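You operate a simulated robot arm through the tools that you are given. There is no shell and no other tool. Be economical: measure what you need, move in short steps, check, and stop when the job is done.

You run a simulated robot arm. Do the job below in one go: nothing can be reset, and whatever is moved stays where it is left.

TASK
Fill the blue dipper with grit to a little under or over its line.
Fine: scoop it from the grit tub with the garden scoop and put the scoop back; tubs and dipper stay where they stand; spill nothing.

Only the result counts: the job must be done as asked and must still hold three seconds after the hand-in. Knocking over, shifting, dropping, spilling or breaking anything else fails it.

THE ROBOT
A 7-joint arm with a two-finger parallel gripper, fixed in place. Base frame: the origin is at the foot of the arm, x ahead of it, y to its left, z up. Units: mm, degrees, N and s.
Its first joint turns from -166.0 to 166.0 degrees. Payload 3.91 kg.
Tool frame: the origin (TCP) lies between the finger pads and is the grasp point; the fingertips stand 30 mm ahead of it; z points along the fingers, y is the line along which they close. The gripper opens to 110 mm. The fingers are 20 mm wide and 10 mm thick; the gripper's body (48 by 112 mm) begins 55 mm behind the TCP.
Orientation is told as [roll, pitch, yaw] about the base's x, y, z axes, in that order, counted from this pose: with the fingers straight down and closing along the base's y, the tool's x points along the base's -x, its y along +y and its z along -z.

THE INTERFACE
- The arm moves only by the tool nudge_tool. Its argument "plan" is a list of rows, each a list of 7 numbers: the turn, a rotation vector about the tool's x, y, z in degrees, then the shift along the tool's x, y, z in m, then the finger opening in m, from 0 to 0.11. In form: [[wx, wy, wz, x, y, z, hand], ...]. A call has 1 to 20 rows; each row is the pose to reach, as a shift and turn from the pose commanded when the call began, along the tool's axes at that moment. Rows are played at 5 a second. More than 50 mm and 8.6 degrees between two rows, or a gripper value outside its range, and nothing of the call is played. A pose out of reach is approached as far as the arm can. The call stops where the force on the tool passes 40 N (or 10 N more than at its start, if that is more) or the arm is blocked; 0.2 s more then pass. The fingers move at their own pace (about 153 mm/s each) and stop on an object; they squeeze with about 28 N. The grip force told is the motor's: it shows also when the fingers shut on nothing. Time passes only in rows, and 0.2 s behind the last, so rows that repeat a pose let the fingers close. It gives the time, the measured TCP pose, the force on the tool (base axes), the opening and the grip force at its end, in the units of the frame above (readings bear some noise).
- Cameras (640 x 400 px; columns grow to the right, rows downward): "scene" is fixed at [220.3, 649.7, 1631.6]; the picture's right is [-1.00, 0.08, 0.00], its down [0.07, 0.88, -0.46] and it looks along [-0.04, -0.46, -0.89] (base axes); focal length 264 px, centre (320, 200). "wrist" rides on the gripper at [-36, 0, -57] in the tool frame; the picture's right is [0.00, -1.00, 0.00], its down [0.97, 0.00, -0.24] and it looks along [0.24, 0.00, 0.97] (tool axes); focal length 218 px, centre (320, 200). There is no depth. A picture from a camera that has moved, and an enlarged one, comes with that camera's place and axes in the base frame and with its lens.
- snapshot(camera): a new picture of that camera. The clock stands still meanwhile.
- slide_trunk(by): slides the trunk up (or, below 0, down) by that many mm; the arm rides with it, the base frame stays. It gives what a move gives, with no picture.
- zoom(camera, box): a new picture of the part [left, top, right, bottom] of that camera's present view, enlarged. The clock stands still meanwhile.
- job_done(): hands the job in; it is judged then, once.

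Go step by step. Nothing tells you positions but the pictures and the camera data: compare them with the known pose of the tool, close in by small moves and look again before you grip or let go. The budget is 120 turns and 84 pictures, counting those below and the enlarged ones. Unless the task says otherwise, let go and move clear before handing in, and close with one line.

The tools are called by a JSON object that holds its "method" and its "body". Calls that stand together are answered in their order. nudge_tool: Moves the arm, as the interface text tells. Its arguments: {"type":"object","properties":{"plan":{"type":"array","items":{"type":"array","items":{"type":"number"}}}},"required":["plan"]} The other tools are called the same way: slide_trunk (by) slides the trunk up or down; snapshot (camera) takes a picture; zoom (camera, box) takes an enlarged picture of a part of a camera's view; job_done () hands the job in.

At the start:

```text
clock: 0.0
tool_pos: [315.5, 284.4, 1310.2]
ee_rot: [0.1, 0.0, -0.1]
force: [0.3, 0.0, -0.9]
finger_gap: 110.0
grip_force: 0.1
trunk travel left (down, up): [-525.0, 85.0]
```

scene: 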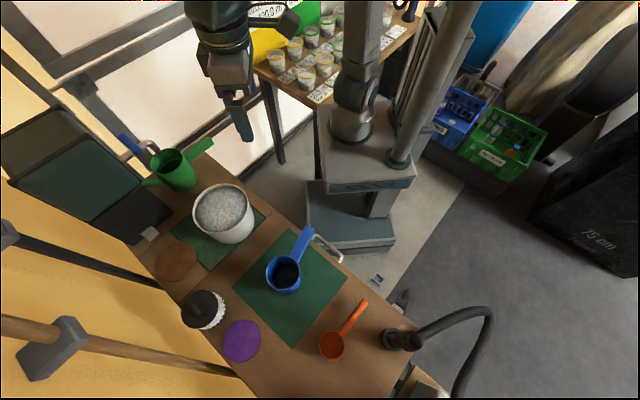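
wrist: 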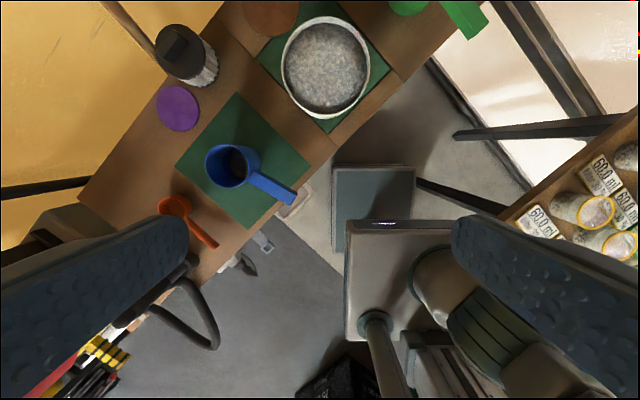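

I see a white tub of grit, a blue dipper on a green mat, an orange scoop and a green pot with something in it. I'll look closer at each.

{"method": "zoom", "body": {"camera": "scene", "box": [100, 120, 280, 260]}}

{"method": "zoom", "body": {"camera": "scene", "box": [220, 210, 420, 380]}}

{"method": "zoom", "body": {"camera": "wrist", "box": [140, 0, 500, 260]}}

```text
2.86 times, centred on (190, 190) of scene
camera zoom: at [220.3, 649.7, 1631.6], right [-1.0, 0.08, 0.0], down [0.07, 0.88, -0.46], along [-0.04, -0.46, -0.89], focal length 754 px, centre (691, 229)
```

zoom: 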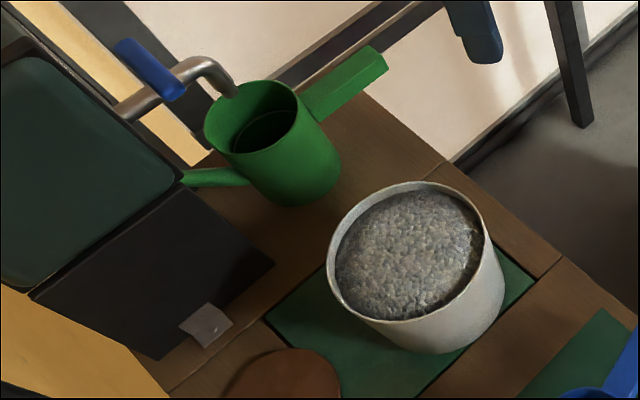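

```text
2.35 times, centred on (320, 295) of scene
camera zoom: at [220.3, 649.7, 1631.6], right [-1.0, 0.08, 0.0], down [0.07, 0.88, -0.46], along [-0.04, -0.46, -0.89], focal length 621 px, centre (320, -24)
```

zoom: 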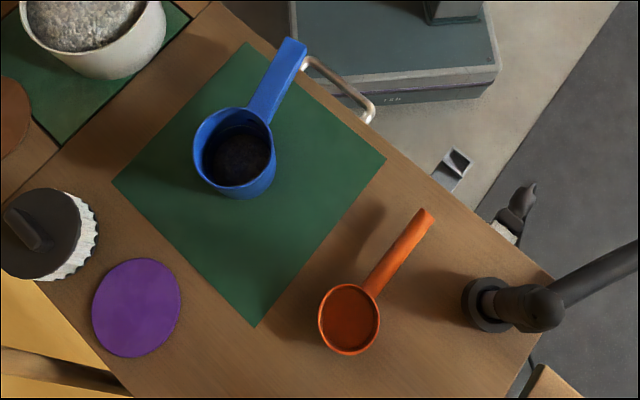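

```text
1.54 times, centred on (320, 130) of wrist
camera zoom: at [352.0, 285.6, 1368.0], right [0.0, -1.0, 0.0], down [-0.97, 0.0, 0.24], along [-0.24, 0.0, -0.97], focal length 336 px, centre (320, 308)
```

zoom: 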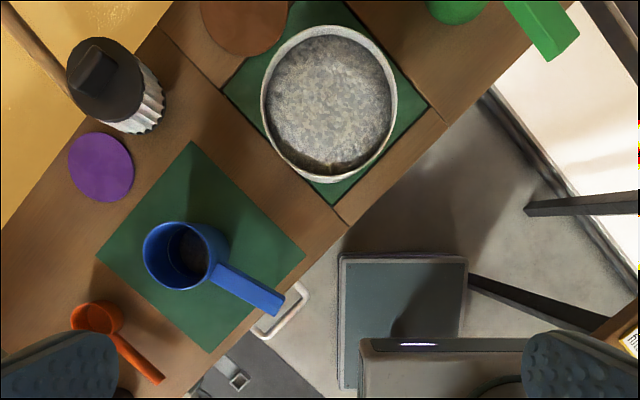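

The orange scoop is the garden scoop. Triangulating from both pictures puts the bench near z≈785, not the 470 I was told, so I'll move a little and check by parallax.

{"method": "nudge_tool", "body": {"plan": [[0, 0, 0, 0.01, 0.027, 0.02, 0.11], [0, 0, 0, 0.02, 0.054, 0.04, 0.11], [0, 0, 0, 0.03, 0.081, 0.06, 0.11], [0, 0, 0, 0.04, 0.108, 0.08, 0.11], [0, 0, 0, 0.05, 0.135, 0.1, 0.11], [0, 0, 0, 0.065, 0.165, 0.13, 0.11]]}}

{"method": "snapshot", "body": {"camera": "wrist"}}

{"method": "snapshot", "body": {"camera": "scene"}}

```text
clock: 1.4
tool_pos: [253.2, 453.1, 1181.8]
ee_rot: [-0.1, 0.0, -0.1]
force: [0.5, 0.9, -0.1]
finger_gap: 109.9
grip_force: 0.0
trunk travel left (down, up): [-525.0, 85.0]
```

```text
78 pictures are left
camera wrist: at [288.9, 453.6, 1239.0], right [0.0, -1.0, 0.0], down [-0.97, 0.0, 0.24], along [-0.24, 0.0, -0.97], focal length 218 px, centre (320, 200)
```

wrist: 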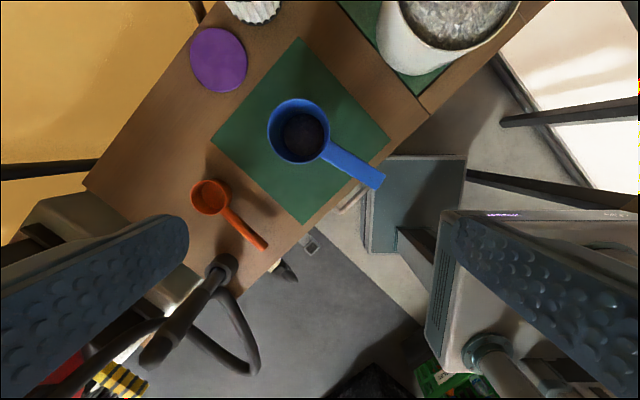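

```text
77 pictures are left
```

scene: 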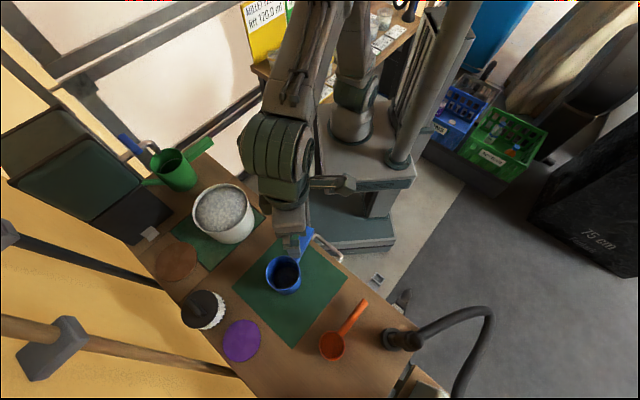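

The wrist parallax agrees: bench about z≈780 and dipper rim about (315, 490, 845). Next I move over the scoop handle with the fingers turned to straddle it, and look again.

{"method": "nudge_tool", "body": {"plan": [[0, 0, -6.43, 0.0183, 0.0224, 0.0214, 0.11], [0, 0, -12.86, 0.0366, 0.0449, 0.0429, 0.11], [0, 0, -19.3, 0.0549, 0.0673, 0.0643, 0.11], [0, 0, -25.7, 0.0731, 0.0897, 0.0857, 0.11], [0, 0, -32.1, 0.0914, 0.1121, 0.1071, 0.11], [0, 0, -38.6, 0.1097, 0.1346, 0.1286, 0.11], [0, 0, -45, 0.128, 0.157, 0.15, 0.11]]}}

{"method": "snapshot", "body": {"camera": "wrist"}}

{"method": "snapshot", "body": {"camera": "scene"}}

```text
clock: 3.0
tool_pos: [121.2, 606.3, 1032.7]
ee_rot: [0.0, -0.1, 45.2]
force: [-0.3, -0.1, 0.4]
finger_gap: 110.1
grip_force: 0.1
trunk travel left (down, up): [-525.0, 85.0]
```

```text
76 pictures are left
camera wrist: at [147.2, 632.9, 1089.8], right [0.71, -0.71, 0.0], down [-0.69, -0.69, 0.24], along [-0.17, -0.17, -0.97], focal length 218 px, centre (320, 200)
```

wrist: 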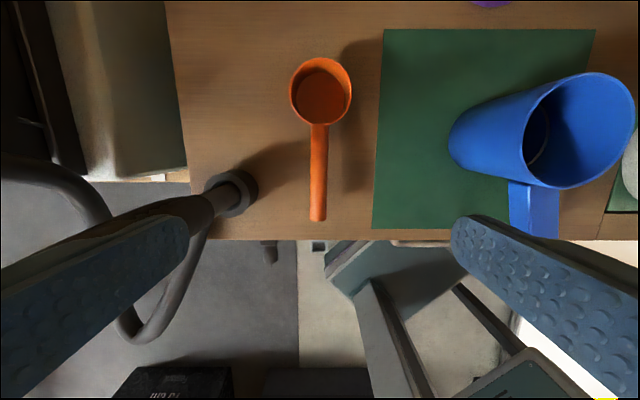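

```text
75 pictures are left
```

scene: 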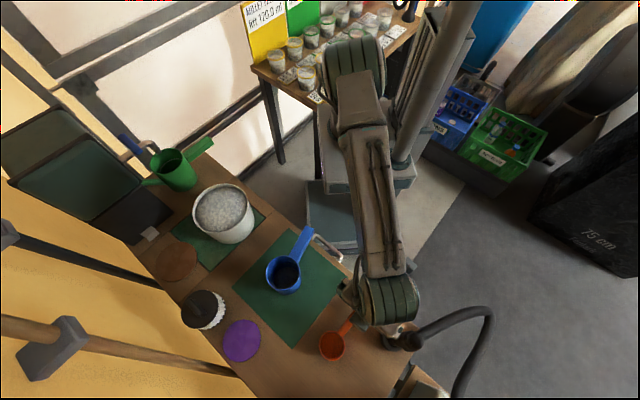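

I'm right above the handle. I'll check the clearance to the black lamp on the left before going down.

{"method": "zoom", "body": {"camera": "wrist", "box": [80, 20, 400, 260]}}

{"method": "zoom", "body": {"camera": "wrist", "box": [440, 40, 640, 240]}}

```text
1.67 times, centred on (240, 140) of wrist
camera zoom: at [147.2, 632.9, 1089.8], right [0.71, -0.71, 0.0], down [-0.69, -0.69, 0.24], along [-0.17, -0.17, -0.97], focal length 364 px, centre (453, 300)
```

zoom: 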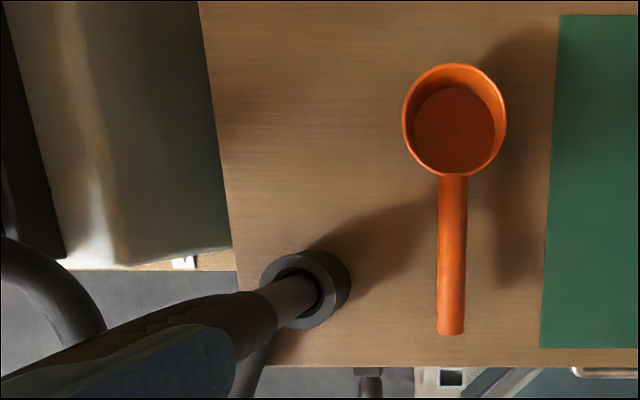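

```text
2.00 times, centred on (540, 140) of wrist
camera zoom: at [147.2, 632.9, 1089.8], right [0.71, -0.71, 0.0], down [-0.69, -0.69, 0.24], along [-0.17, -0.17, -0.97], focal length 436 px, centre (-120, 320)
```

zoom: 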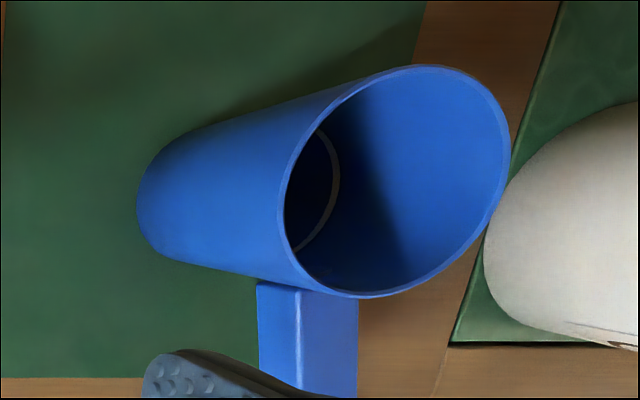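

The lamp post has about 50 mm clearance at the gripper. I'll descend to about z 900 with a narrower opening and re-measure.

{"method": "nudge_tool", "body": {"plan": [[0, 0, 0, 0, 0, 0.04, 0.07], [0, 0, 0, 0, 0, 0.08, 0.07], [0, 0, 0, 0, 0, 0.11, 0.07], [0, 0, 0, 0, 0, 0.132, 0.07]]}}

{"method": "snapshot", "body": {"camera": "wrist"}}

{"method": "snapshot", "body": {"camera": "scene"}}

```text
clock: 4.0
tool_pos: [123.6, 606.1, 897.1]
ee_rot: [0.0, 0.0, 44.9]
force: [0.0, -1.1, 0.1]
finger_gap: 70.1
grip_force: 0.0
trunk travel left (down, up): [-525.0, 85.0]
```

```text
72 pictures are left
camera wrist: at [148.7, 632.1, 955.1], right [0.71, -0.71, 0.0], down [-0.69, -0.69, 0.24], along [-0.17, -0.17, -0.97], focal length 218 px, centre (320, 200)
```

wrist: 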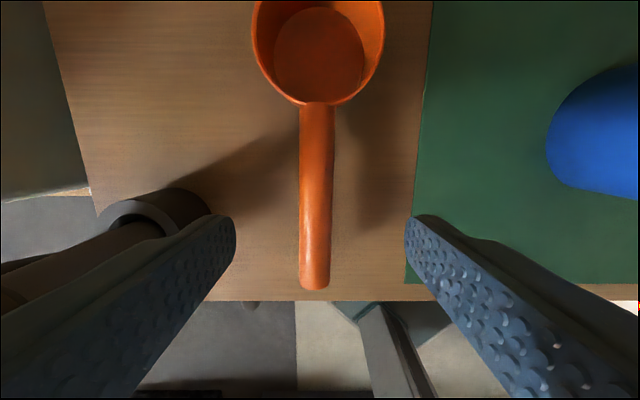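

```text
71 pictures are left
```

scene: 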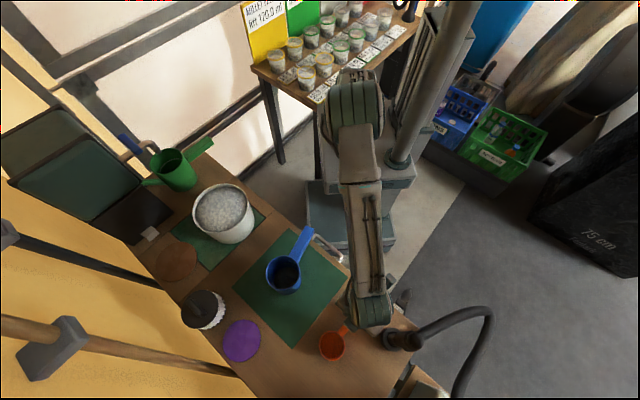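

Handle axis is at z≈812, about 22 mm wide, and the bench is at z≈779. I'll descend to TCP z≈824, about 10 mm toward the bowl, then close.

{"method": "nudge_tool", "body": {"plan": [[0, 0, 0, -0.01, 0.0025, 0.03, 0.06], [0, 0, 0, -0.01, 0.0025, 0.055, 0.05], [0, 0, 0, -0.01, 0.0025, 0.072, 0.05], [0, 0, 0, -0.01, 0.0025, 0.072, 0.05]]}}

{"method": "snapshot", "body": {"camera": "wrist"}}

```text
clock: 5.0
tool_pos: [127.9, 617.2, 824.6]
ee_rot: [-0.1, 0.1, 44.9]
force: [0.1, -0.9, 0.0]
finger_gap: 50.0
grip_force: 0.1
trunk travel left (down, up): [-525.0, 85.0]
```

```text
70 pictures are left
camera wrist: at [153.2, 642.7, 882.7], right [0.71, -0.71, 0.0], down [-0.69, -0.69, 0.24], along [-0.17, -0.17, -0.97], focal length 218 px, centre (320, 200)
```

wrist: 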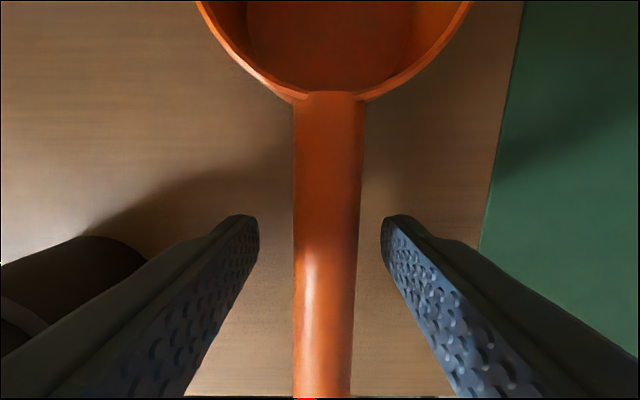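

The fingers straddle the handle; I'll make a small centring correction and close.

{"method": "nudge_tool", "body": {"plan": [[0, 0, 1.6, 0, -0.002, 0, 0.05], [0, 0, 1.6, 0, -0.002, 0, 0.03], [0, 0, 1.6, 0, -0.002, 0, 0.01], [0, 0, 1.6, 0, -0.002, 0, 0.0], [0, 0, 1.6, 0, -0.002, 0, 0.0], [0, 0, 1.6, 0, -0.002, 0, 0.0]]}}

{"method": "snapshot", "body": {"camera": "wrist"}}

```text
clock: 6.4
tool_pos: [130.6, 615.0, 824.9]
ee_rot: [0.0, 0.1, 43.4]
force: [0.1, -0.2, -0.1]
finger_gap: 20.9
grip_force: 27.9
trunk travel left (down, up): [-525.0, 85.0]
```

```text
69 pictures are left
camera wrist: at [155.9, 640.7, 882.6], right [0.69, -0.73, 0.0], down [-0.71, -0.67, 0.24], along [-0.17, -0.17, -0.97], focal length 218 px, centre (320, 200)
```

wrist: 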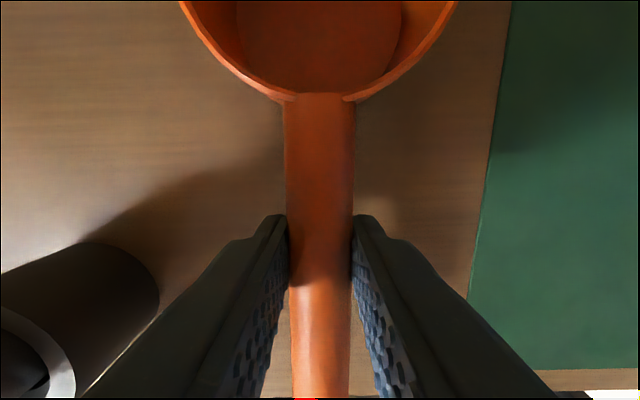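

Gripped at 20.9 mm; the return pose is TCP (130.6, 615.0, 824.9), yaw 43.4. Lifting straight up.

{"method": "nudge_tool", "body": {"plan": [[0, 0, 0, 0, 0, -0.01, 0.0], [0, 0, 0, 0, 0, -0.04, 0.0], [0, 0, 0, 0, 0, -0.08, 0.0], [0, 0, 0, 0, 0, -0.12, 0.0], [0, 0, 0, 0, 0, -0.16, 0.0], [0, 0, 0, 0, 0, -0.2, 0.0]]}}

{"method": "snapshot", "body": {"camera": "wrist"}}

{"method": "snapshot", "body": {"camera": "scene"}}

```text
clock: 7.8
tool_pos: [129.8, 612.4, 1026.9]
ee_rot: [-0.1, 0.0, 43.4]
force: [0.2, -0.7, -0.7]
finger_gap: 21.2
grip_force: 27.8
trunk travel left (down, up): [-525.0, 85.0]
```

```text
68 pictures are left
camera wrist: at [155.3, 638.8, 1084.8], right [0.69, -0.73, 0.0], down [-0.71, -0.67, 0.24], along [-0.17, -0.17, -0.97], focal length 218 px, centre (320, 200)
```

wrist: 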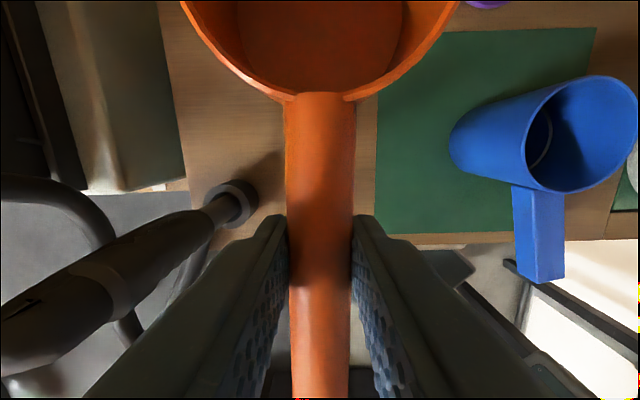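

```text
67 pictures are left
```

scene: 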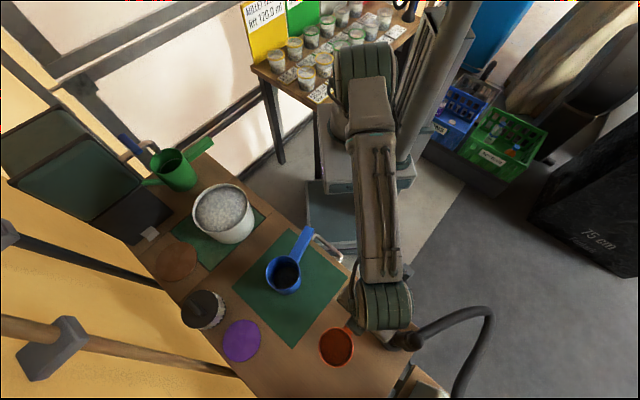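

The scoop is held firmly. I carry it at height over to the tub, turning the bowl to point radially outward.

{"method": "nudge_tool", "body": {"plan": [[0, 0, 1.31, 0.0044, -0.0437, 0, 0], [0, 0, 2.62, 0.0087, -0.0873, 0, 0], [0, 0, 3.93, 0.0131, -0.131, 0, 0], [0, 0, 5.24, 0.0175, -0.1747, 0, 0], [0, 0, 6.55, 0.0219, -0.2183, 0, 0], [0, 0, 7.86, 0.0262, -0.262, 0, 0], [0, 0, 9.17, 0.0306, -0.3057, 0, 0], [0, 0, 10.48, 0.035, -0.3493, 0, 0], [0, 0, 11.79, 0.0394, -0.393, 0, 0], [0, 0, 13.1, 0.0437, -0.4366, 0, 0], [0, 0, 14.4, 0.0481, -0.4803, 0, 0]]}}

{"method": "snapshot", "body": {"camera": "wrist"}}

{"method": "snapshot", "body": {"camera": "scene"}}

```text
clock: 10.2
tool_pos: [422.9, 233.4, 1027.6]
ee_rot: [0.0, 0.0, 28.9]
force: [0.0, -0.6, -0.9]
finger_gap: 20.9
grip_force: 27.7
trunk travel left (down, up): [-525.0, 85.0]
```

```text
66 pictures are left
camera wrist: at [454.6, 251.2, 1085.1], right [0.48, -0.88, 0.0], down [-0.85, -0.47, 0.24], along [-0.21, -0.12, -0.97], focal length 218 px, centre (320, 200)
```

wrist: 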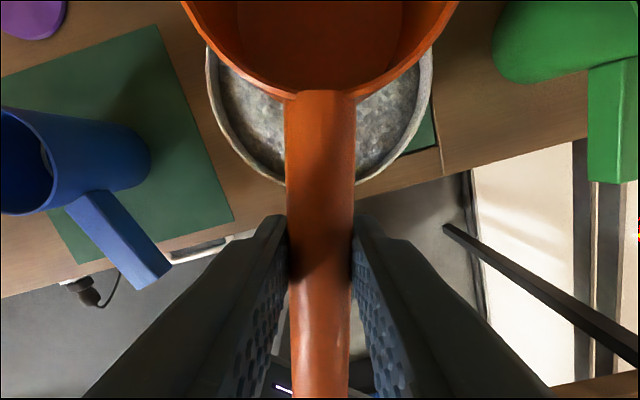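

```text
65 pictures are left
```

scene: 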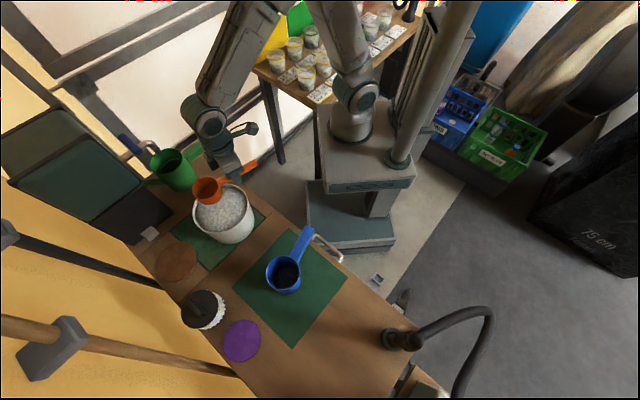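

The tub is laterally centred on my tool plane and the bowl sits about over its centre. Let me zoom in on the scene view to get heights.

{"method": "zoom", "body": {"camera": "scene", "box": [160, 140, 280, 260]}}

```text
3.33 times, centred on (220, 200) of scene
camera zoom: at [220.3, 649.7, 1631.6], right [-1.0, 0.08, 0.0], down [0.07, 0.88, -0.46], along [-0.04, -0.46, -0.89], focal length 879 px, centre (653, 200)
```

zoom: 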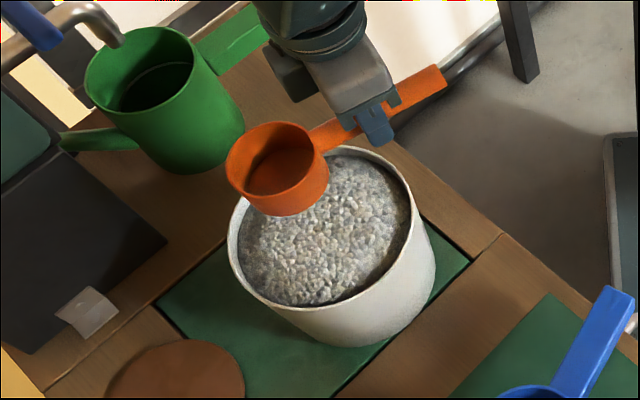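

Tub centre ≈ (497, 274), rim z≈896, inner radius ≈ 80 mm; bowl about 80 mm wide, 86 mm ahead of the TCP. I tilt the scoop nose-down 50° above the tub and look.

{"method": "nudge_tool", "body": {"plan": [[0, 7, 0, 0, 0, -0.003, 0], [0, 14, 0, -0.001, 0, -0.006, 0], [0, 21, 0, -0.002, 0, -0.009, 0], [0, 28, 0, -0.004, 0, -0.012, 0], [0, 36, 0, -0.005, 0, -0.015, 0], [0, 43, 0, -0.007, 0, -0.018, 0], [0, 50, 0, -0.008, 0, -0.02, 0]]}}

{"method": "zoom", "body": {"camera": "scene", "box": [150, 120, 290, 260]}}

{"method": "snapshot", "body": {"camera": "wrist"}}

```text
clock: 11.8
tool_pos: [433.2, 236.5, 1045.4]
ee_rot: [0.0, 50.1, 28.9]
force: [0.2, -0.3, -1.3]
finger_gap: 20.6
grip_force: 28.5
trunk travel left (down, up): [-525.0, 85.0]
```

```text
2.86 times, centred on (220, 190) of scene
camera zoom: at [220.3, 649.7, 1631.6], right [-1.0, 0.08, 0.0], down [0.07, 0.88, -0.46], along [-0.04, -0.46, -0.89], focal length 754 px, centre (606, 229)
```

zoom: 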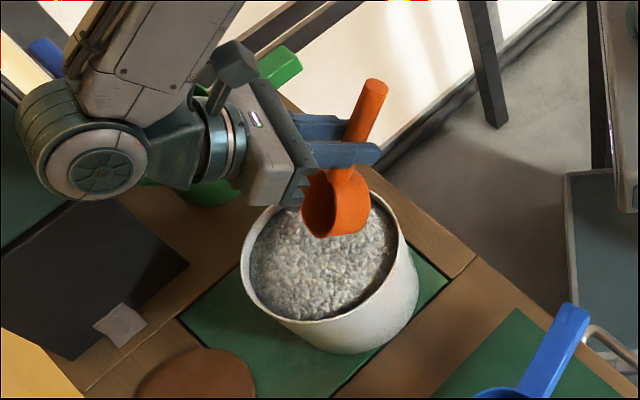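

```text
62 pictures are left
camera wrist: at [490.5, 269.5, 1055.5], right [0.48, -0.87, 0.0], down [-0.38, -0.21, 0.9], along [-0.79, -0.44, -0.44], focal length 218 px, centre (320, 200)
```

wrist: 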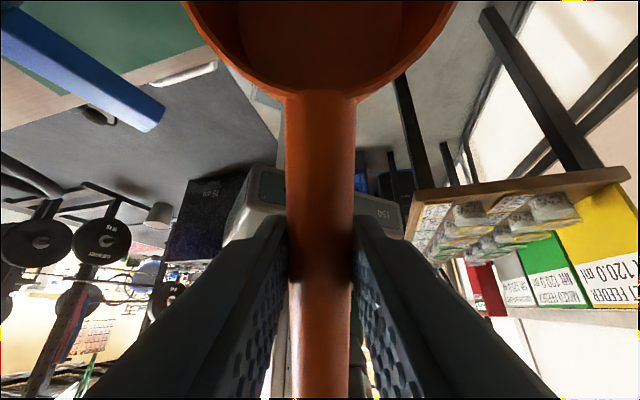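

The tilt holds, the mouth faces outward, and the wrist is clear of the can. Now I plunge gently straight down into the grit.

{"method": "nudge_tool", "body": {"plan": [[0, 0, 0, -0.0153, 0, 0.0129, 0], [0, 0, 0, -0.0268, 0, 0.0225, 0], [0, 0, 0, -0.0345, 0, 0.0289, 0], [0, 0, 0, -0.0421, 0, 0.0354, 0], [0, 0, 0, -0.0498, 0, 0.0418, 0], [0, 0, 0, -0.0556, 0, 0.0466, 0], [0, 0, 0, -0.0613, 0, 0.0514, 0]]}}

{"method": "zoom", "body": {"camera": "scene", "box": [160, 140, 280, 260]}}

```text
clock: 13.4
tool_pos: [432.9, 237.3, 966.6]
ee_rot: [0.0, 49.9, 29.0]
force: [6.3, 5.6, -0.2]
finger_gap: 21.3
grip_force: 28.1
trunk travel left (down, up): [-525.0, 85.0]
```

```text
3.33 times, centred on (220, 200) of scene
camera zoom: at [220.3, 649.7, 1631.6], right [-1.0, 0.08, 0.0], down [0.07, 0.88, -0.46], along [-0.04, -0.46, -0.89], focal length 879 px, centre (653, 200)
```

zoom: 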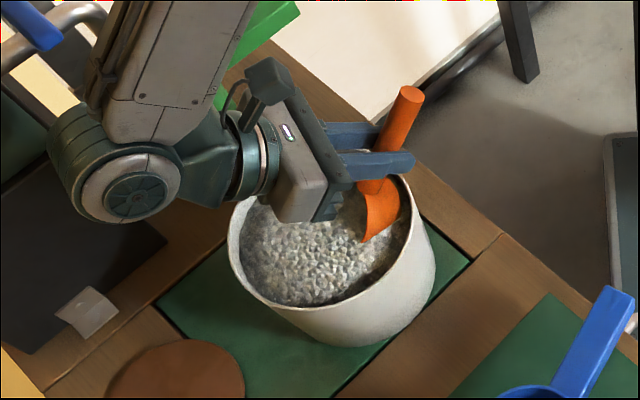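

The scoop is in the grit and the tub hasn't moved. Now the scooping stroke: push forward, roll back level and rise.

{"method": "nudge_tool", "body": {"plan": [[0, 0, 0, -0.0086, 0, -0.006, 0], [0, 0, 0, -0.0165, 0, -0.0124, 0], [0, -3, 0, -0.022, 0, -0.0141, 0], [0, -8, 0, -0.0231, 0, -0.011, 0], [0, -13, 0, -0.0234, 0, -0.0062, 0], [0, -18, 0, -0.0232, 0, -0.0012, 0], [0, -23, 0, -0.0222, 0, 0.0038, 0], [0, -28, 0, -0.0204, 0, 0.0076, 0], [0, -32, 0, -0.0165, 0, 0.0092, 0], [0, -36, 0, -0.011, 0, 0.0087, 0], [0, -40, 0, -0.0056, 0, 0.0079, 0], [0, -44, 0, -0.0007, 0, 0.0071, 0], [0, -47, 0, 0.0106, 0, -0.0003, 0]]}}

{"method": "zoom", "body": {"camera": "scene", "box": [160, 140, 280, 260]}}

{"method": "snapshot", "body": {"camera": "wrist"}}

```text
clock: 16.2
tool_pos: [426.6, 234.2, 974.3]
ee_rot: [0.0, 2.9, 29.0]
force: [0.0, 0.4, -1.4]
finger_gap: 21.1
grip_force: 28.0
trunk travel left (down, up): [-525.0, 85.0]
```

```text
3.33 times, centred on (220, 200) of scene
camera zoom: at [220.3, 649.7, 1631.6], right [-1.0, 0.08, 0.0], down [0.07, 0.88, -0.46], along [-0.04, -0.46, -0.89], focal length 879 px, centre (653, 200)
```

zoom: 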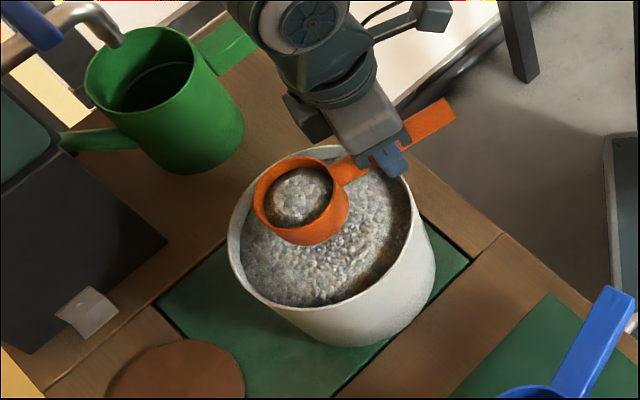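

```text
59 pictures are left
camera wrist: at [459.4, 253.0, 1030.0], right [0.48, -0.87, 0.0], down [-0.84, -0.46, 0.29], along [-0.25, -0.14, -0.96], focal length 218 px, centre (320, 200)
```

wrist: 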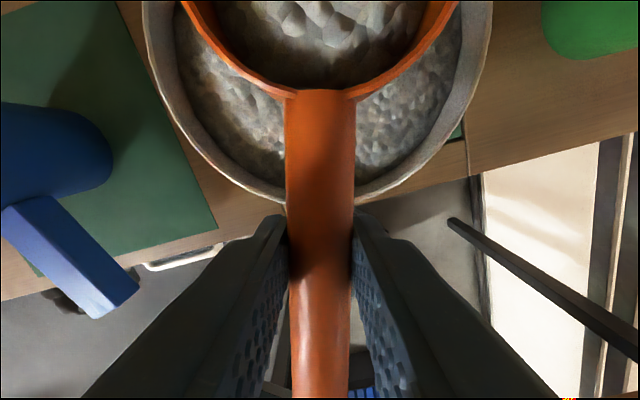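

A good load in the scoop, below its rim. I'll level out, lift to z≈1015 and then carry; the dipper rim triangulates to (309, 487, 897), with its handle pointing at the base.

{"method": "nudge_tool", "body": {"plan": [[0, -1.5, 0, 0, 0, -0.015, 0], [0, -3, 0, 0.0, 0, -0.03, 0], [0, -3, 0, 0.001, 0, -0.041, 0]]}}

```text
clock: 17.0
tool_pos: [425.5, 232.7, 1016.9]
ee_rot: [0.0, 0.0, 28.9]
force: [0.2, -0.3, -0.7]
finger_gap: 21.1
grip_force: 27.7
trunk travel left (down, up): [-525.0, 85.0]
```

Level and clear. Carrying smoothly to beside the dipper with the bowl heading turned to −32°.

{"method": "nudge_tool", "body": {"plan": [[0, 0, 2.2, -0.0002, 0.0132, 0, 0], [0, 0, 6.5, -0.0006, 0.0395, 0, 0], [0, 0, 10.9, -0.0009, 0.0658, 0, 0], [0, 0, 15.2, -0.0013, 0.0922, 0, 0], [0, 0, 19.6, -0.0017, 0.1185, 0, 0], [0, 0, 24, -0.0021, 0.1448, 0, 0], [0, 0, 28.3, -0.0025, 0.1712, 0, 0], [0, 0, 32.7, -0.0028, 0.1975, 0, 0], [0, 0, 37, -0.0032, 0.2239, 0, 0], [0, 0, 41.4, -0.0036, 0.2502, 0, 0], [0, 0, 45.7, -0.004, 0.2765, 0, 0], [0, 0, 50.1, -0.0044, 0.3029, 0, 0], [0, 0, 54.5, -0.0047, 0.3292, 0, 0], [0, 0, 58.8, -0.0051, 0.3555, 0, 0], [0, 0, 61, -0.0053, 0.3687, 0, 0]]}}

{"method": "snapshot", "body": {"camera": "scene"}}

{"method": "zoom", "body": {"camera": "scene", "box": [230, 210, 350, 330]}}

{"method": "snapshot", "body": {"camera": "wrist"}}

```text
clock: 20.2
tool_pos: [253.0, 558.2, 1016.3]
ee_rot: [-0.2, 0.0, -32.1]
force: [0.3, 0.1, -1.7]
finger_gap: 21.2
grip_force: 27.6
trunk travel left (down, up): [-525.0, 85.0]
```

```text
58 pictures are left
```

scene: 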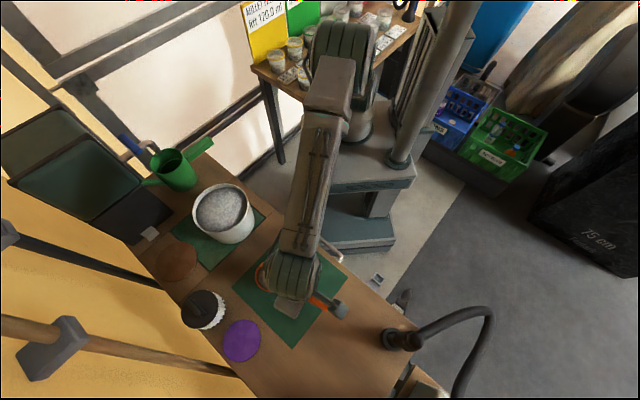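

```text
3.33 times, centred on (290, 270) of scene
camera zoom: at [220.3, 649.7, 1631.6], right [-1.0, 0.08, 0.0], down [0.07, 0.88, -0.46], along [-0.04, -0.46, -0.89], focal length 879 px, centre (420, -33)
```

zoom: 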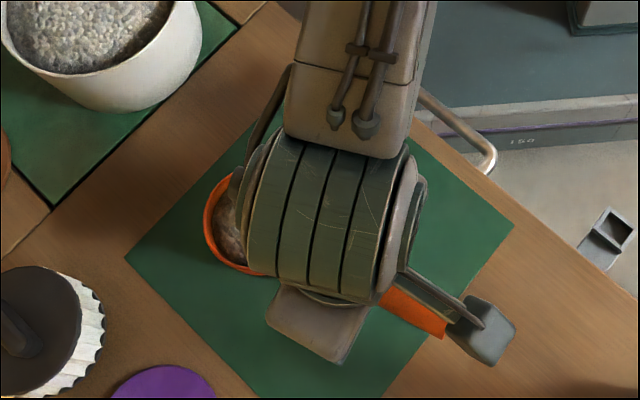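

```text
56 pictures are left
camera wrist: at [283.4, 539.9, 1073.8], right [-0.53, -0.85, 0.0], down [-0.82, 0.52, 0.24], along [-0.2, 0.13, -0.97], focal length 218 px, centre (320, 200)
```

wrist: 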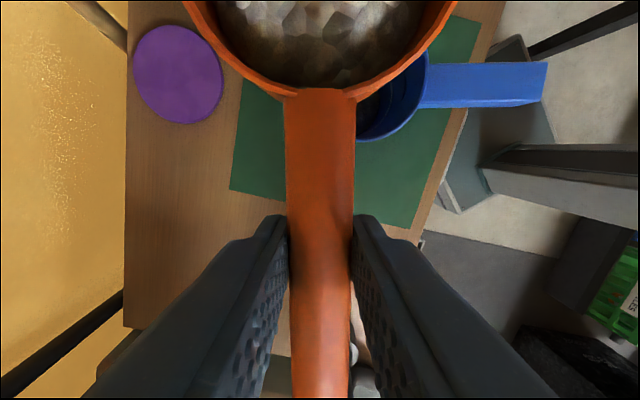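

The dipper centre lies about 34 mm to the pour side, as planned. I lower and start the roll toward 45°.

{"method": "nudge_tool", "body": {"plan": [[0, 0, 0, 0.003, 0, 0.015, 0], [0, 0, 0, 0.003, 0, 0.032, 0], [0, 0, 0, 0.003, 0, 0.044, 0], [-5, 0, 0, 0.003, 0, 0.044, 0], [-10, 0, 0, 0.003, 0, 0.044, 0], [-15, 0, 0, 0.003, 0, 0.044, 0], [-20, 0, 0, 0.003, 0, 0.044, 0], [-25, 0, 0, 0.003, 0, 0.044, 0], [-30, 0, 0, 0.003, 0, 0.044, 0]]}}

{"method": "zoom", "body": {"camera": "scene", "box": [230, 210, 350, 330]}}

{"method": "snapshot", "body": {"camera": "wrist"}}

```text
clock: 22.2
tool_pos: [250.1, 559.3, 971.3]
ee_rot: [30.1, 0.0, -32.0]
force: [0.6, 0.1, -2.4]
finger_gap: 21.2
grip_force: 27.9
trunk travel left (down, up): [-525.0, 85.0]
```

```text
3.33 times, centred on (290, 270) of scene
camera zoom: at [220.3, 649.7, 1631.6], right [-1.0, 0.08, 0.0], down [0.07, 0.88, -0.46], along [-0.04, -0.46, -0.89], focal length 879 px, centre (420, -33)
```

zoom: 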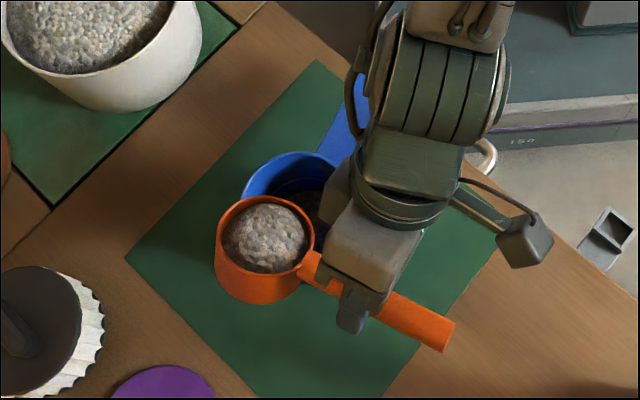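

```text
54 pictures are left
camera wrist: at [265.7, 517.3, 1020.9], right [-0.46, -0.73, -0.5], down [-0.89, 0.41, 0.21], along [0.05, 0.54, -0.84], focal length 218 px, centre (320, 200)
```

wrist: 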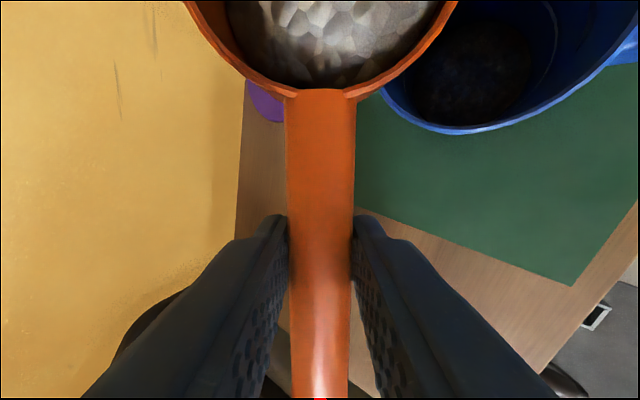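

Bowl lip is above the dipper, nothing pouring yet. Continuing the roll slowly.

{"method": "nudge_tool", "body": {"plan": [[-5, 0, 0, 0, -0.0009, -0.0005, 0], [-10, 0, 0, 0, -0.0022, -0.0012, 0], [-15, 0, 0, 0, -0.0035, -0.002, 0], [-20, 0, 0, 0, -0.005, -0.003, 0], [-24, 0, 0, 0, -0.0069, -0.004, 0], [-28, 0, 0, 0, -0.0085, -0.0049, 0], [-28, 0, 0, 0, -0.0085, -0.0049, 0]]}}

{"method": "zoom", "body": {"camera": "scene", "box": [230, 210, 350, 330]}}

{"method": "snapshot", "body": {"camera": "wrist"}}

```text
clock: 23.8
tool_pos: [246.7, 550.9, 971.8]
ee_rot: [58.0, 0.0, -31.9]
force: [-0.2, -0.4, -1.0]
finger_gap: 21.1
grip_force: 28.3
trunk travel left (down, up): [-525.0, 85.0]
```

```text
3.33 times, centred on (290, 270) of scene
camera zoom: at [220.3, 649.7, 1631.6], right [-1.0, 0.08, 0.0], down [0.07, 0.88, -0.46], along [-0.04, -0.46, -0.89], focal length 879 px, centre (420, -33)
```

zoom: 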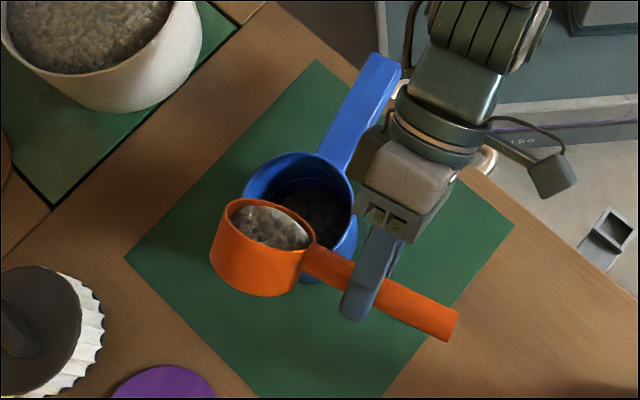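

```text
52 pictures are left
camera wrist: at [250.3, 492.1, 1002.4], right [-0.28, -0.45, -0.85], down [-0.93, 0.34, 0.13], along [0.23, 0.83, -0.51], focal length 218 px, centre (320, 200)
```

wrist: 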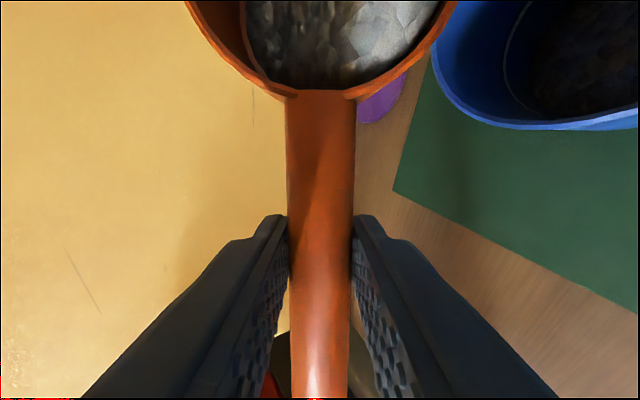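

The grit is starting to run into the dipper, with the lip over its centre. I finish the roll and hold.

{"method": "nudge_tool", "body": {"plan": [[-6, 0, 0, 0, -0.0016, -0.0025, 0], [-12, 0, 0, 0, -0.0037, -0.0059, 0], [-18, 0, 0, 0, -0.0064, -0.0102, 0], [-24, 0, 0, 0, -0.0085, -0.0136, 0], [-30, 0, 0, 0, -0.0111, -0.0178, 0], [-36, 0, 0, 0, -0.0133, -0.0212, 0], [-42, 0, 0, 0, -0.0148, -0.0237, 0], [-48, 0, 0, 0, -0.017, -0.0271, 0], [-54, 0, 0, 0, -0.018, -0.0288, 0], [-54, 0, 0, 0, -0.018, -0.0288, 0], [-54, 0, 0, 0, -0.018, -0.0288, 0]]}}

{"method": "zoom", "body": {"camera": "scene", "box": [230, 210, 350, 330]}}

{"method": "snapshot", "body": {"camera": "wrist"}}

```text
clock: 26.2
tool_pos: [229.5, 522.3, 971.1]
ee_rot: [112.0, -0.1, -31.9]
force: [0.8, 0.2, -0.8]
finger_gap: 21.1
grip_force: 28.1
trunk travel left (down, up): [-525.0, 85.0]
```

```text
3.33 times, centred on (290, 270) of scene
camera zoom: at [220.3, 649.7, 1631.6], right [-1.0, 0.08, 0.0], down [0.07, 0.88, -0.46], along [-0.04, -0.46, -0.89], focal length 879 px, centre (420, -33)
```

zoom: 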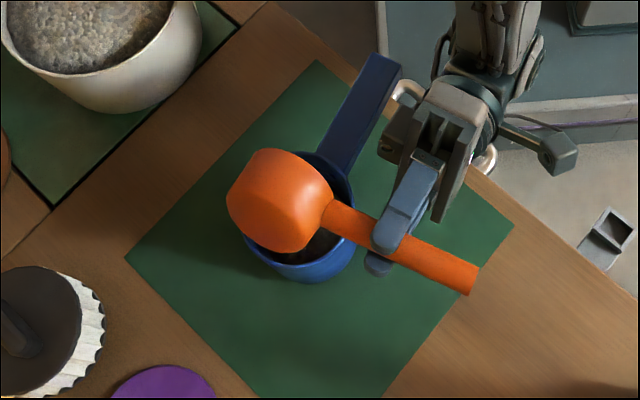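

```text
50 pictures are left
camera wrist: at [230.6, 459.2, 950.9], right [0.2, 0.32, -0.93], down [-0.94, 0.33, -0.09], along [0.27, 0.89, 0.36], focal length 218 px, centre (320, 200)
```

wrist: 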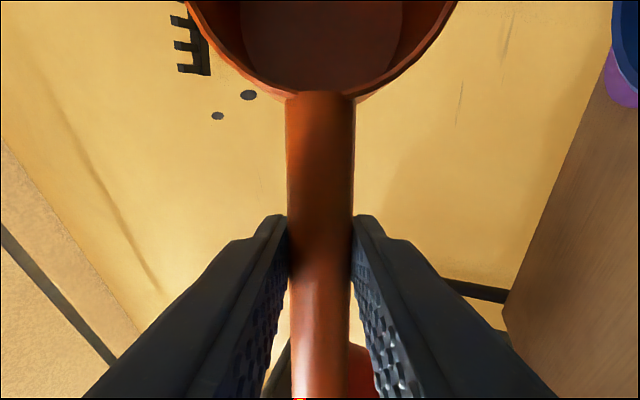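

Scoop emptied, nothing spilled visibly. I roll back up while rising, then look into the dipper.

{"method": "nudge_tool", "body": {"plan": [[7, 0, 0, 0, 0.0062, 0.0048, 0], [14, 0, 0, 0, 0.0123, 0.0096, 0], [21, 0, 0, 0, 0.0185, 0.0143, 0], [28, 0, 0, 0, 0.0246, 0.0191, 0], [35, 0, 0, 0, 0.0308, 0.0239, 0], [42, 0, 0, 0, 0.037, 0.0287, 0], [49, 0, 0, 0, 0.0361, 0.0307, 0], [56, 0, 0, 0, 0.0353, 0.0327, 0], [63, 0, 0, 0, 0.0345, 0.0346, 0], [70, 0, 0, 0, 0.0337, 0.0366, 0], [77, 0, 0, 0, 0.0329, 0.0386, 0], [84, 0, 0, 0, 0.0321, 0.0405, 0], [91, 0, 0, 0, 0.0313, 0.0425, 0], [98, 0, 0, 0, 0.0305, 0.0445, 0], [105, 0, 0, 0, 0.0297, 0.0465, 0], [112, 0, 0, 0, 0.029, 0.0484, 0]]}}

{"method": "snapshot", "body": {"camera": "scene"}}

```text
clock: 29.6
tool_pos: [246.4, 551.6, 1016.8]
ee_rot: [0.0, 0.0, -32.0]
force: [-0.2, 0.4, -1.4]
finger_gap: 21.2
grip_force: 27.9
trunk travel left (down, up): [-525.0, 85.0]
```

```text
49 pictures are left
```

scene: 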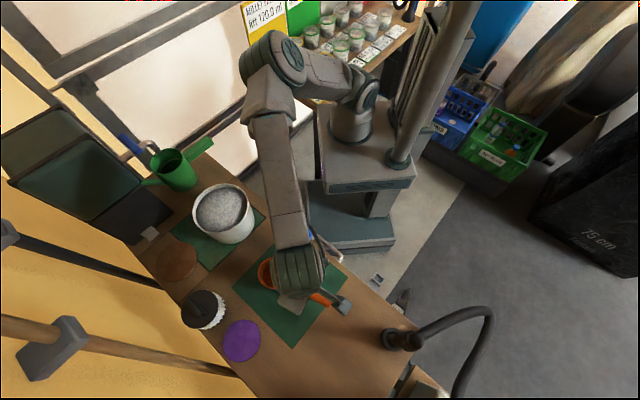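

Now back to the tub start pose, then I look at the dipper contents from the scene camera.

{"method": "nudge_tool", "body": {"plan": [[0, 0, -5.55, -0.029, -0.016, -0.002, 0], [0, 0, -11.1, -0.0579, -0.0321, -0.004, 0], [0, 0, -16.6, -0.0869, -0.0481, -0.006, 0], [0, 0, -22.2, -0.1159, -0.0641, -0.008, 0], [0, 0, -27.7, -0.1448, -0.0802, -0.01, 0], [0, 0, -33.3, -0.1738, -0.0962, -0.011, 0], [0, 0, -38.8, -0.2027, -0.1123, -0.011, 0], [0, 0, -44.4, -0.2317, -0.1283, -0.011, 0], [0, 0, -49.9, -0.2607, -0.1443, -0.011, 0], [0, 0, -55.5, -0.2896, -0.1604, -0.011, 0], [0, 0, -61, -0.3186, -0.1764, -0.011, 0]]}}

{"method": "zoom", "body": {"camera": "scene", "box": [245, 230, 325, 310]}}

{"method": "zoom", "body": {"camera": "scene", "box": [150, 130, 310, 290]}}

```text
clock: 32.0
tool_pos: [423.4, 230.9, 1027.5]
ee_rot: [0.0, 0.0, 29.1]
force: [0.2, 0.5, -0.2]
finger_gap: 21.0
grip_force: 27.6
trunk travel left (down, up): [-525.0, 85.0]
```

```text
5.00 times, centred on (285, 270) of scene
camera zoom: at [220.3, 649.7, 1631.6], right [-1.0, 0.08, 0.0], down [0.07, 0.88, -0.46], along [-0.04, -0.46, -0.89], focal length 1319 px, centre (495, -150)
```

zoom: 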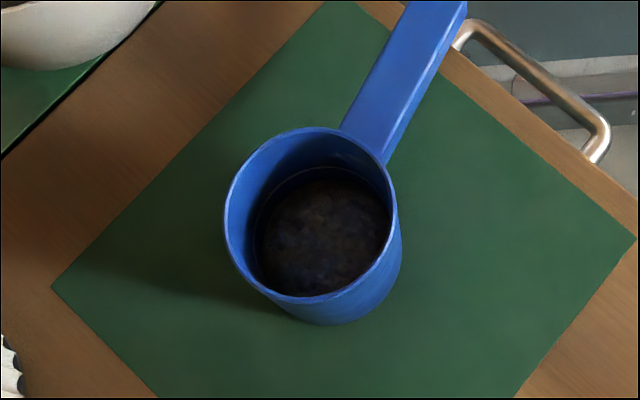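

```text
2.50 times, centred on (230, 210) of scene
camera zoom: at [220.3, 649.7, 1631.6], right [-1.0, 0.08, 0.0], down [0.07, 0.88, -0.46], along [-0.04, -0.46, -0.89], focal length 659 px, centre (545, 175)
```

zoom: 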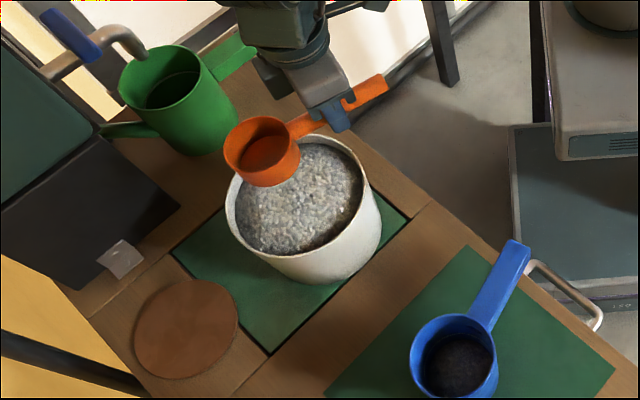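

I'll zoom more closely into the dipper to find the line and the grit level.

{"method": "zoom", "body": {"camera": "scene", "box": [268, 252, 300, 272]}}

{"method": "zoom", "body": {"camera": "scene", "box": [265, 250, 305, 300]}}

```text
16.00 times, centred on (284, 262) of scene
camera zoom: at [220.3, 649.7, 1631.6], right [-1.0, 0.08, 0.0], down [0.07, 0.88, -0.46], along [-0.04, -0.46, -0.89], focal length 4220 px, centre (896, -792)
```

zoom: 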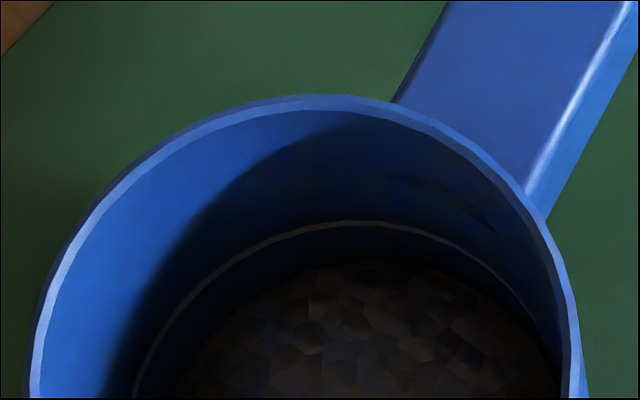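

```text
8.00 times, centred on (285, 275) of scene
camera zoom: at [220.3, 649.7, 1631.6], right [-1.0, 0.08, 0.0], down [0.07, 0.88, -0.46], along [-0.04, -0.46, -0.89], focal length 2110 px, centre (600, -400)
```

zoom: 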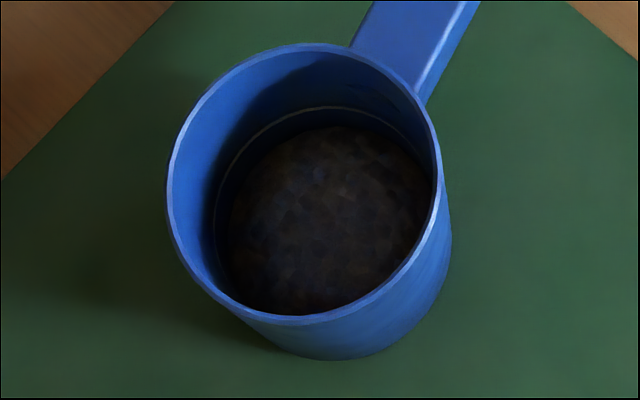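

Clear view: the line is a ring on the far wall and the grit is roughly 30 mm below it, so more is needed. I'll repeat the scoop: tilt and plunge first.

{"method": "nudge_tool", "body": {"plan": [[0, 8.3, 0, -0.002, 0.002, -0.003, 0], [0, 16.6, 0, -0.004, 0.002, -0.007, 0], [0, 25, 0, -0.006, 0.002, -0.011, 0], [0, 33.4, 0, -0.008, 0.002, -0.014, 0], [0, 41.7, 0, -0.01, 0.002, -0.017, 0], [0, 50, 0, -0.011, 0.002, -0.019, 0], [0, 50, 0, -0.011, 0.002, 0.002, 0], [0, 50, 0, -0.011, 0.002, 0.018, 0], [0, 50, 0, -0.011, 0.002, 0.03, 0], [0, 50, 0, -0.011, 0.002, 0.042, 0], [0, 50, 0, -0.011, 0.002, 0.053, 0], [0, 50, 0, -0.011, 0.002, 0.064, 0]]}}

{"method": "zoom", "body": {"camera": "scene", "box": [160, 140, 280, 260]}}

```text
clock: 34.6
tool_pos: [430.9, 241.8, 961.7]
ee_rot: [-0.1, 50.0, 29.0]
force: [0.0, -0.5, -0.9]
finger_gap: 21.1
grip_force: 27.7
trunk travel left (down, up): [-525.0, 85.0]
```

```text
3.33 times, centred on (220, 200) of scene
camera zoom: at [220.3, 649.7, 1631.6], right [-1.0, 0.08, 0.0], down [0.07, 0.88, -0.46], along [-0.04, -0.46, -0.89], focal length 879 px, centre (653, 200)
```

zoom: 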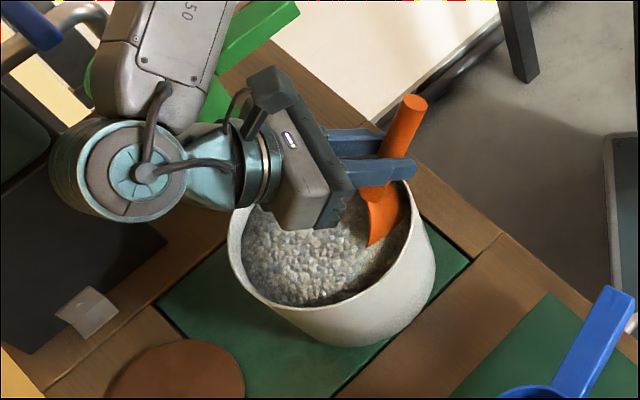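

No contact force this time. Running the scooping stroke, slightly longer.

{"method": "nudge_tool", "body": {"plan": [[0, 0, 0, -0.0086, 0, -0.006, 0], [0, 0, 0, -0.0175, 0, -0.014, 0], [0, -3, 0, -0.0245, 0, -0.017, 0], [0, -8, 0, -0.0263, 0, -0.0148, 0], [0, -13, 0, -0.0266, 0, -0.01, 0], [0, -18, 0, -0.0264, 0, -0.005, 0], [0, -23, 0, -0.0254, 0, 0.0, 0], [0, -28, 0, -0.0234, 0, 0.0038, 0], [0, -32, 0, -0.0185, 0, 0.0062, 0], [0, -36, 0, -0.012, 0, 0.0067, 0], [0, -40, 0, -0.0056, 0, 0.0069, 0], [0, -44, 0, -0.0007, 0, 0.0061, 0], [0, -47, 0, 0.0106, 0, -0.0003, 0], [0, -50, 0, 0.0311, 0, -0.0158, 0], [0, -50, 0, 0.0503, 0, -0.0321, 0]]}}

{"method": "zoom", "body": {"camera": "scene", "box": [160, 140, 280, 260]}}

```text
clock: 37.8
tool_pos: [423.9, 234.1, 1024.1]
ee_rot: [-0.1, -0.1, 29.0]
force: [0.9, -0.1, -2.4]
finger_gap: 21.0
grip_force: 27.7
trunk travel left (down, up): [-525.0, 85.0]
```

```text
3.33 times, centred on (220, 200) of scene
camera zoom: at [220.3, 649.7, 1631.6], right [-1.0, 0.08, 0.0], down [0.07, 0.88, -0.46], along [-0.04, -0.46, -0.89], focal length 879 px, centre (653, 200)
```

zoom: 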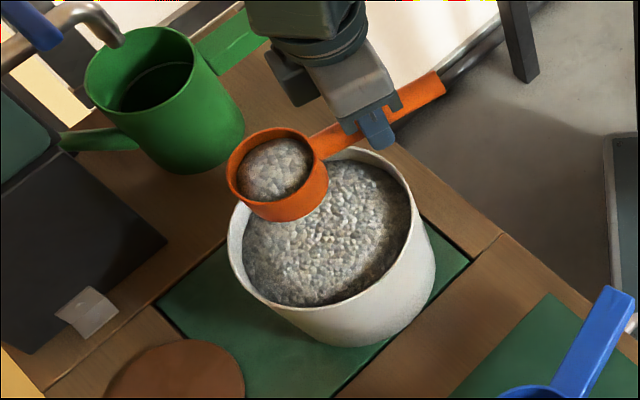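

A good full load. Carrying to the dipper along the same path.

{"method": "nudge_tool", "body": {"plan": [[0, 0, 2.2, -0.0002, 0.0132, 0, 0], [0, 0, 6.5, -0.0006, 0.0395, 0, 0], [0, 0, 10.9, -0.0009, 0.0658, 0, 0], [0, 0, 15.2, -0.0013, 0.0922, 0, 0], [0, 0, 19.6, -0.0017, 0.1185, 0, 0], [0, 0, 24, -0.0021, 0.1448, 0, 0], [0, 0, 28.3, -0.0025, 0.1712, 0.001, 0], [0, 0, 32.7, -0.0028, 0.1975, 0.002, 0], [0, 0, 37, -0.0032, 0.2239, 0.003, 0], [0, 0, 41.4, -0.0036, 0.2502, 0.004, 0], [0, 0, 45.7, -0.004, 0.2765, 0.005, 0], [0, 0, 50.1, -0.0044, 0.3029, 0.006, 0], [0, 0, 54.5, -0.0047, 0.3292, 0.007, 0], [0, 0, 58.8, -0.0051, 0.3555, 0.008, 0], [0, 0, 61, -0.0054, 0.3686, 0.008, 0]]}}

{"method": "snapshot", "body": {"camera": "wrist"}}

```text
clock: 41.0
tool_pos: [251.6, 565.1, 1014.7]
ee_rot: [0.1, 0.0, -32.1]
force: [0.5, -0.6, -1.7]
finger_gap: 21.3
grip_force: 28.1
trunk travel left (down, up): [-525.0, 85.0]
```

```text
42 pictures are left
camera wrist: at [281.0, 545.4, 1072.6], right [-0.53, -0.85, 0.0], down [-0.82, 0.52, 0.24], along [-0.2, 0.13, -0.97], focal length 218 px, centre (320, 200)
```

wrist: 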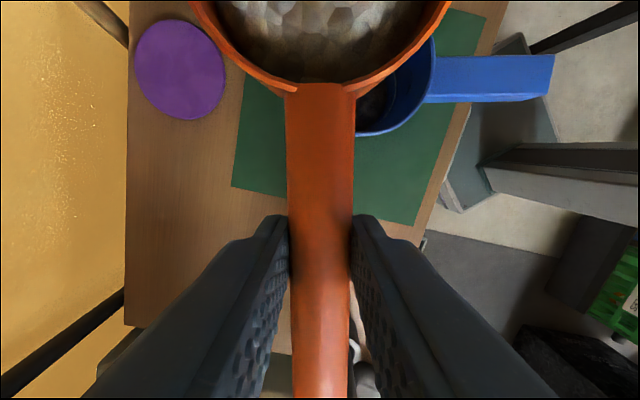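

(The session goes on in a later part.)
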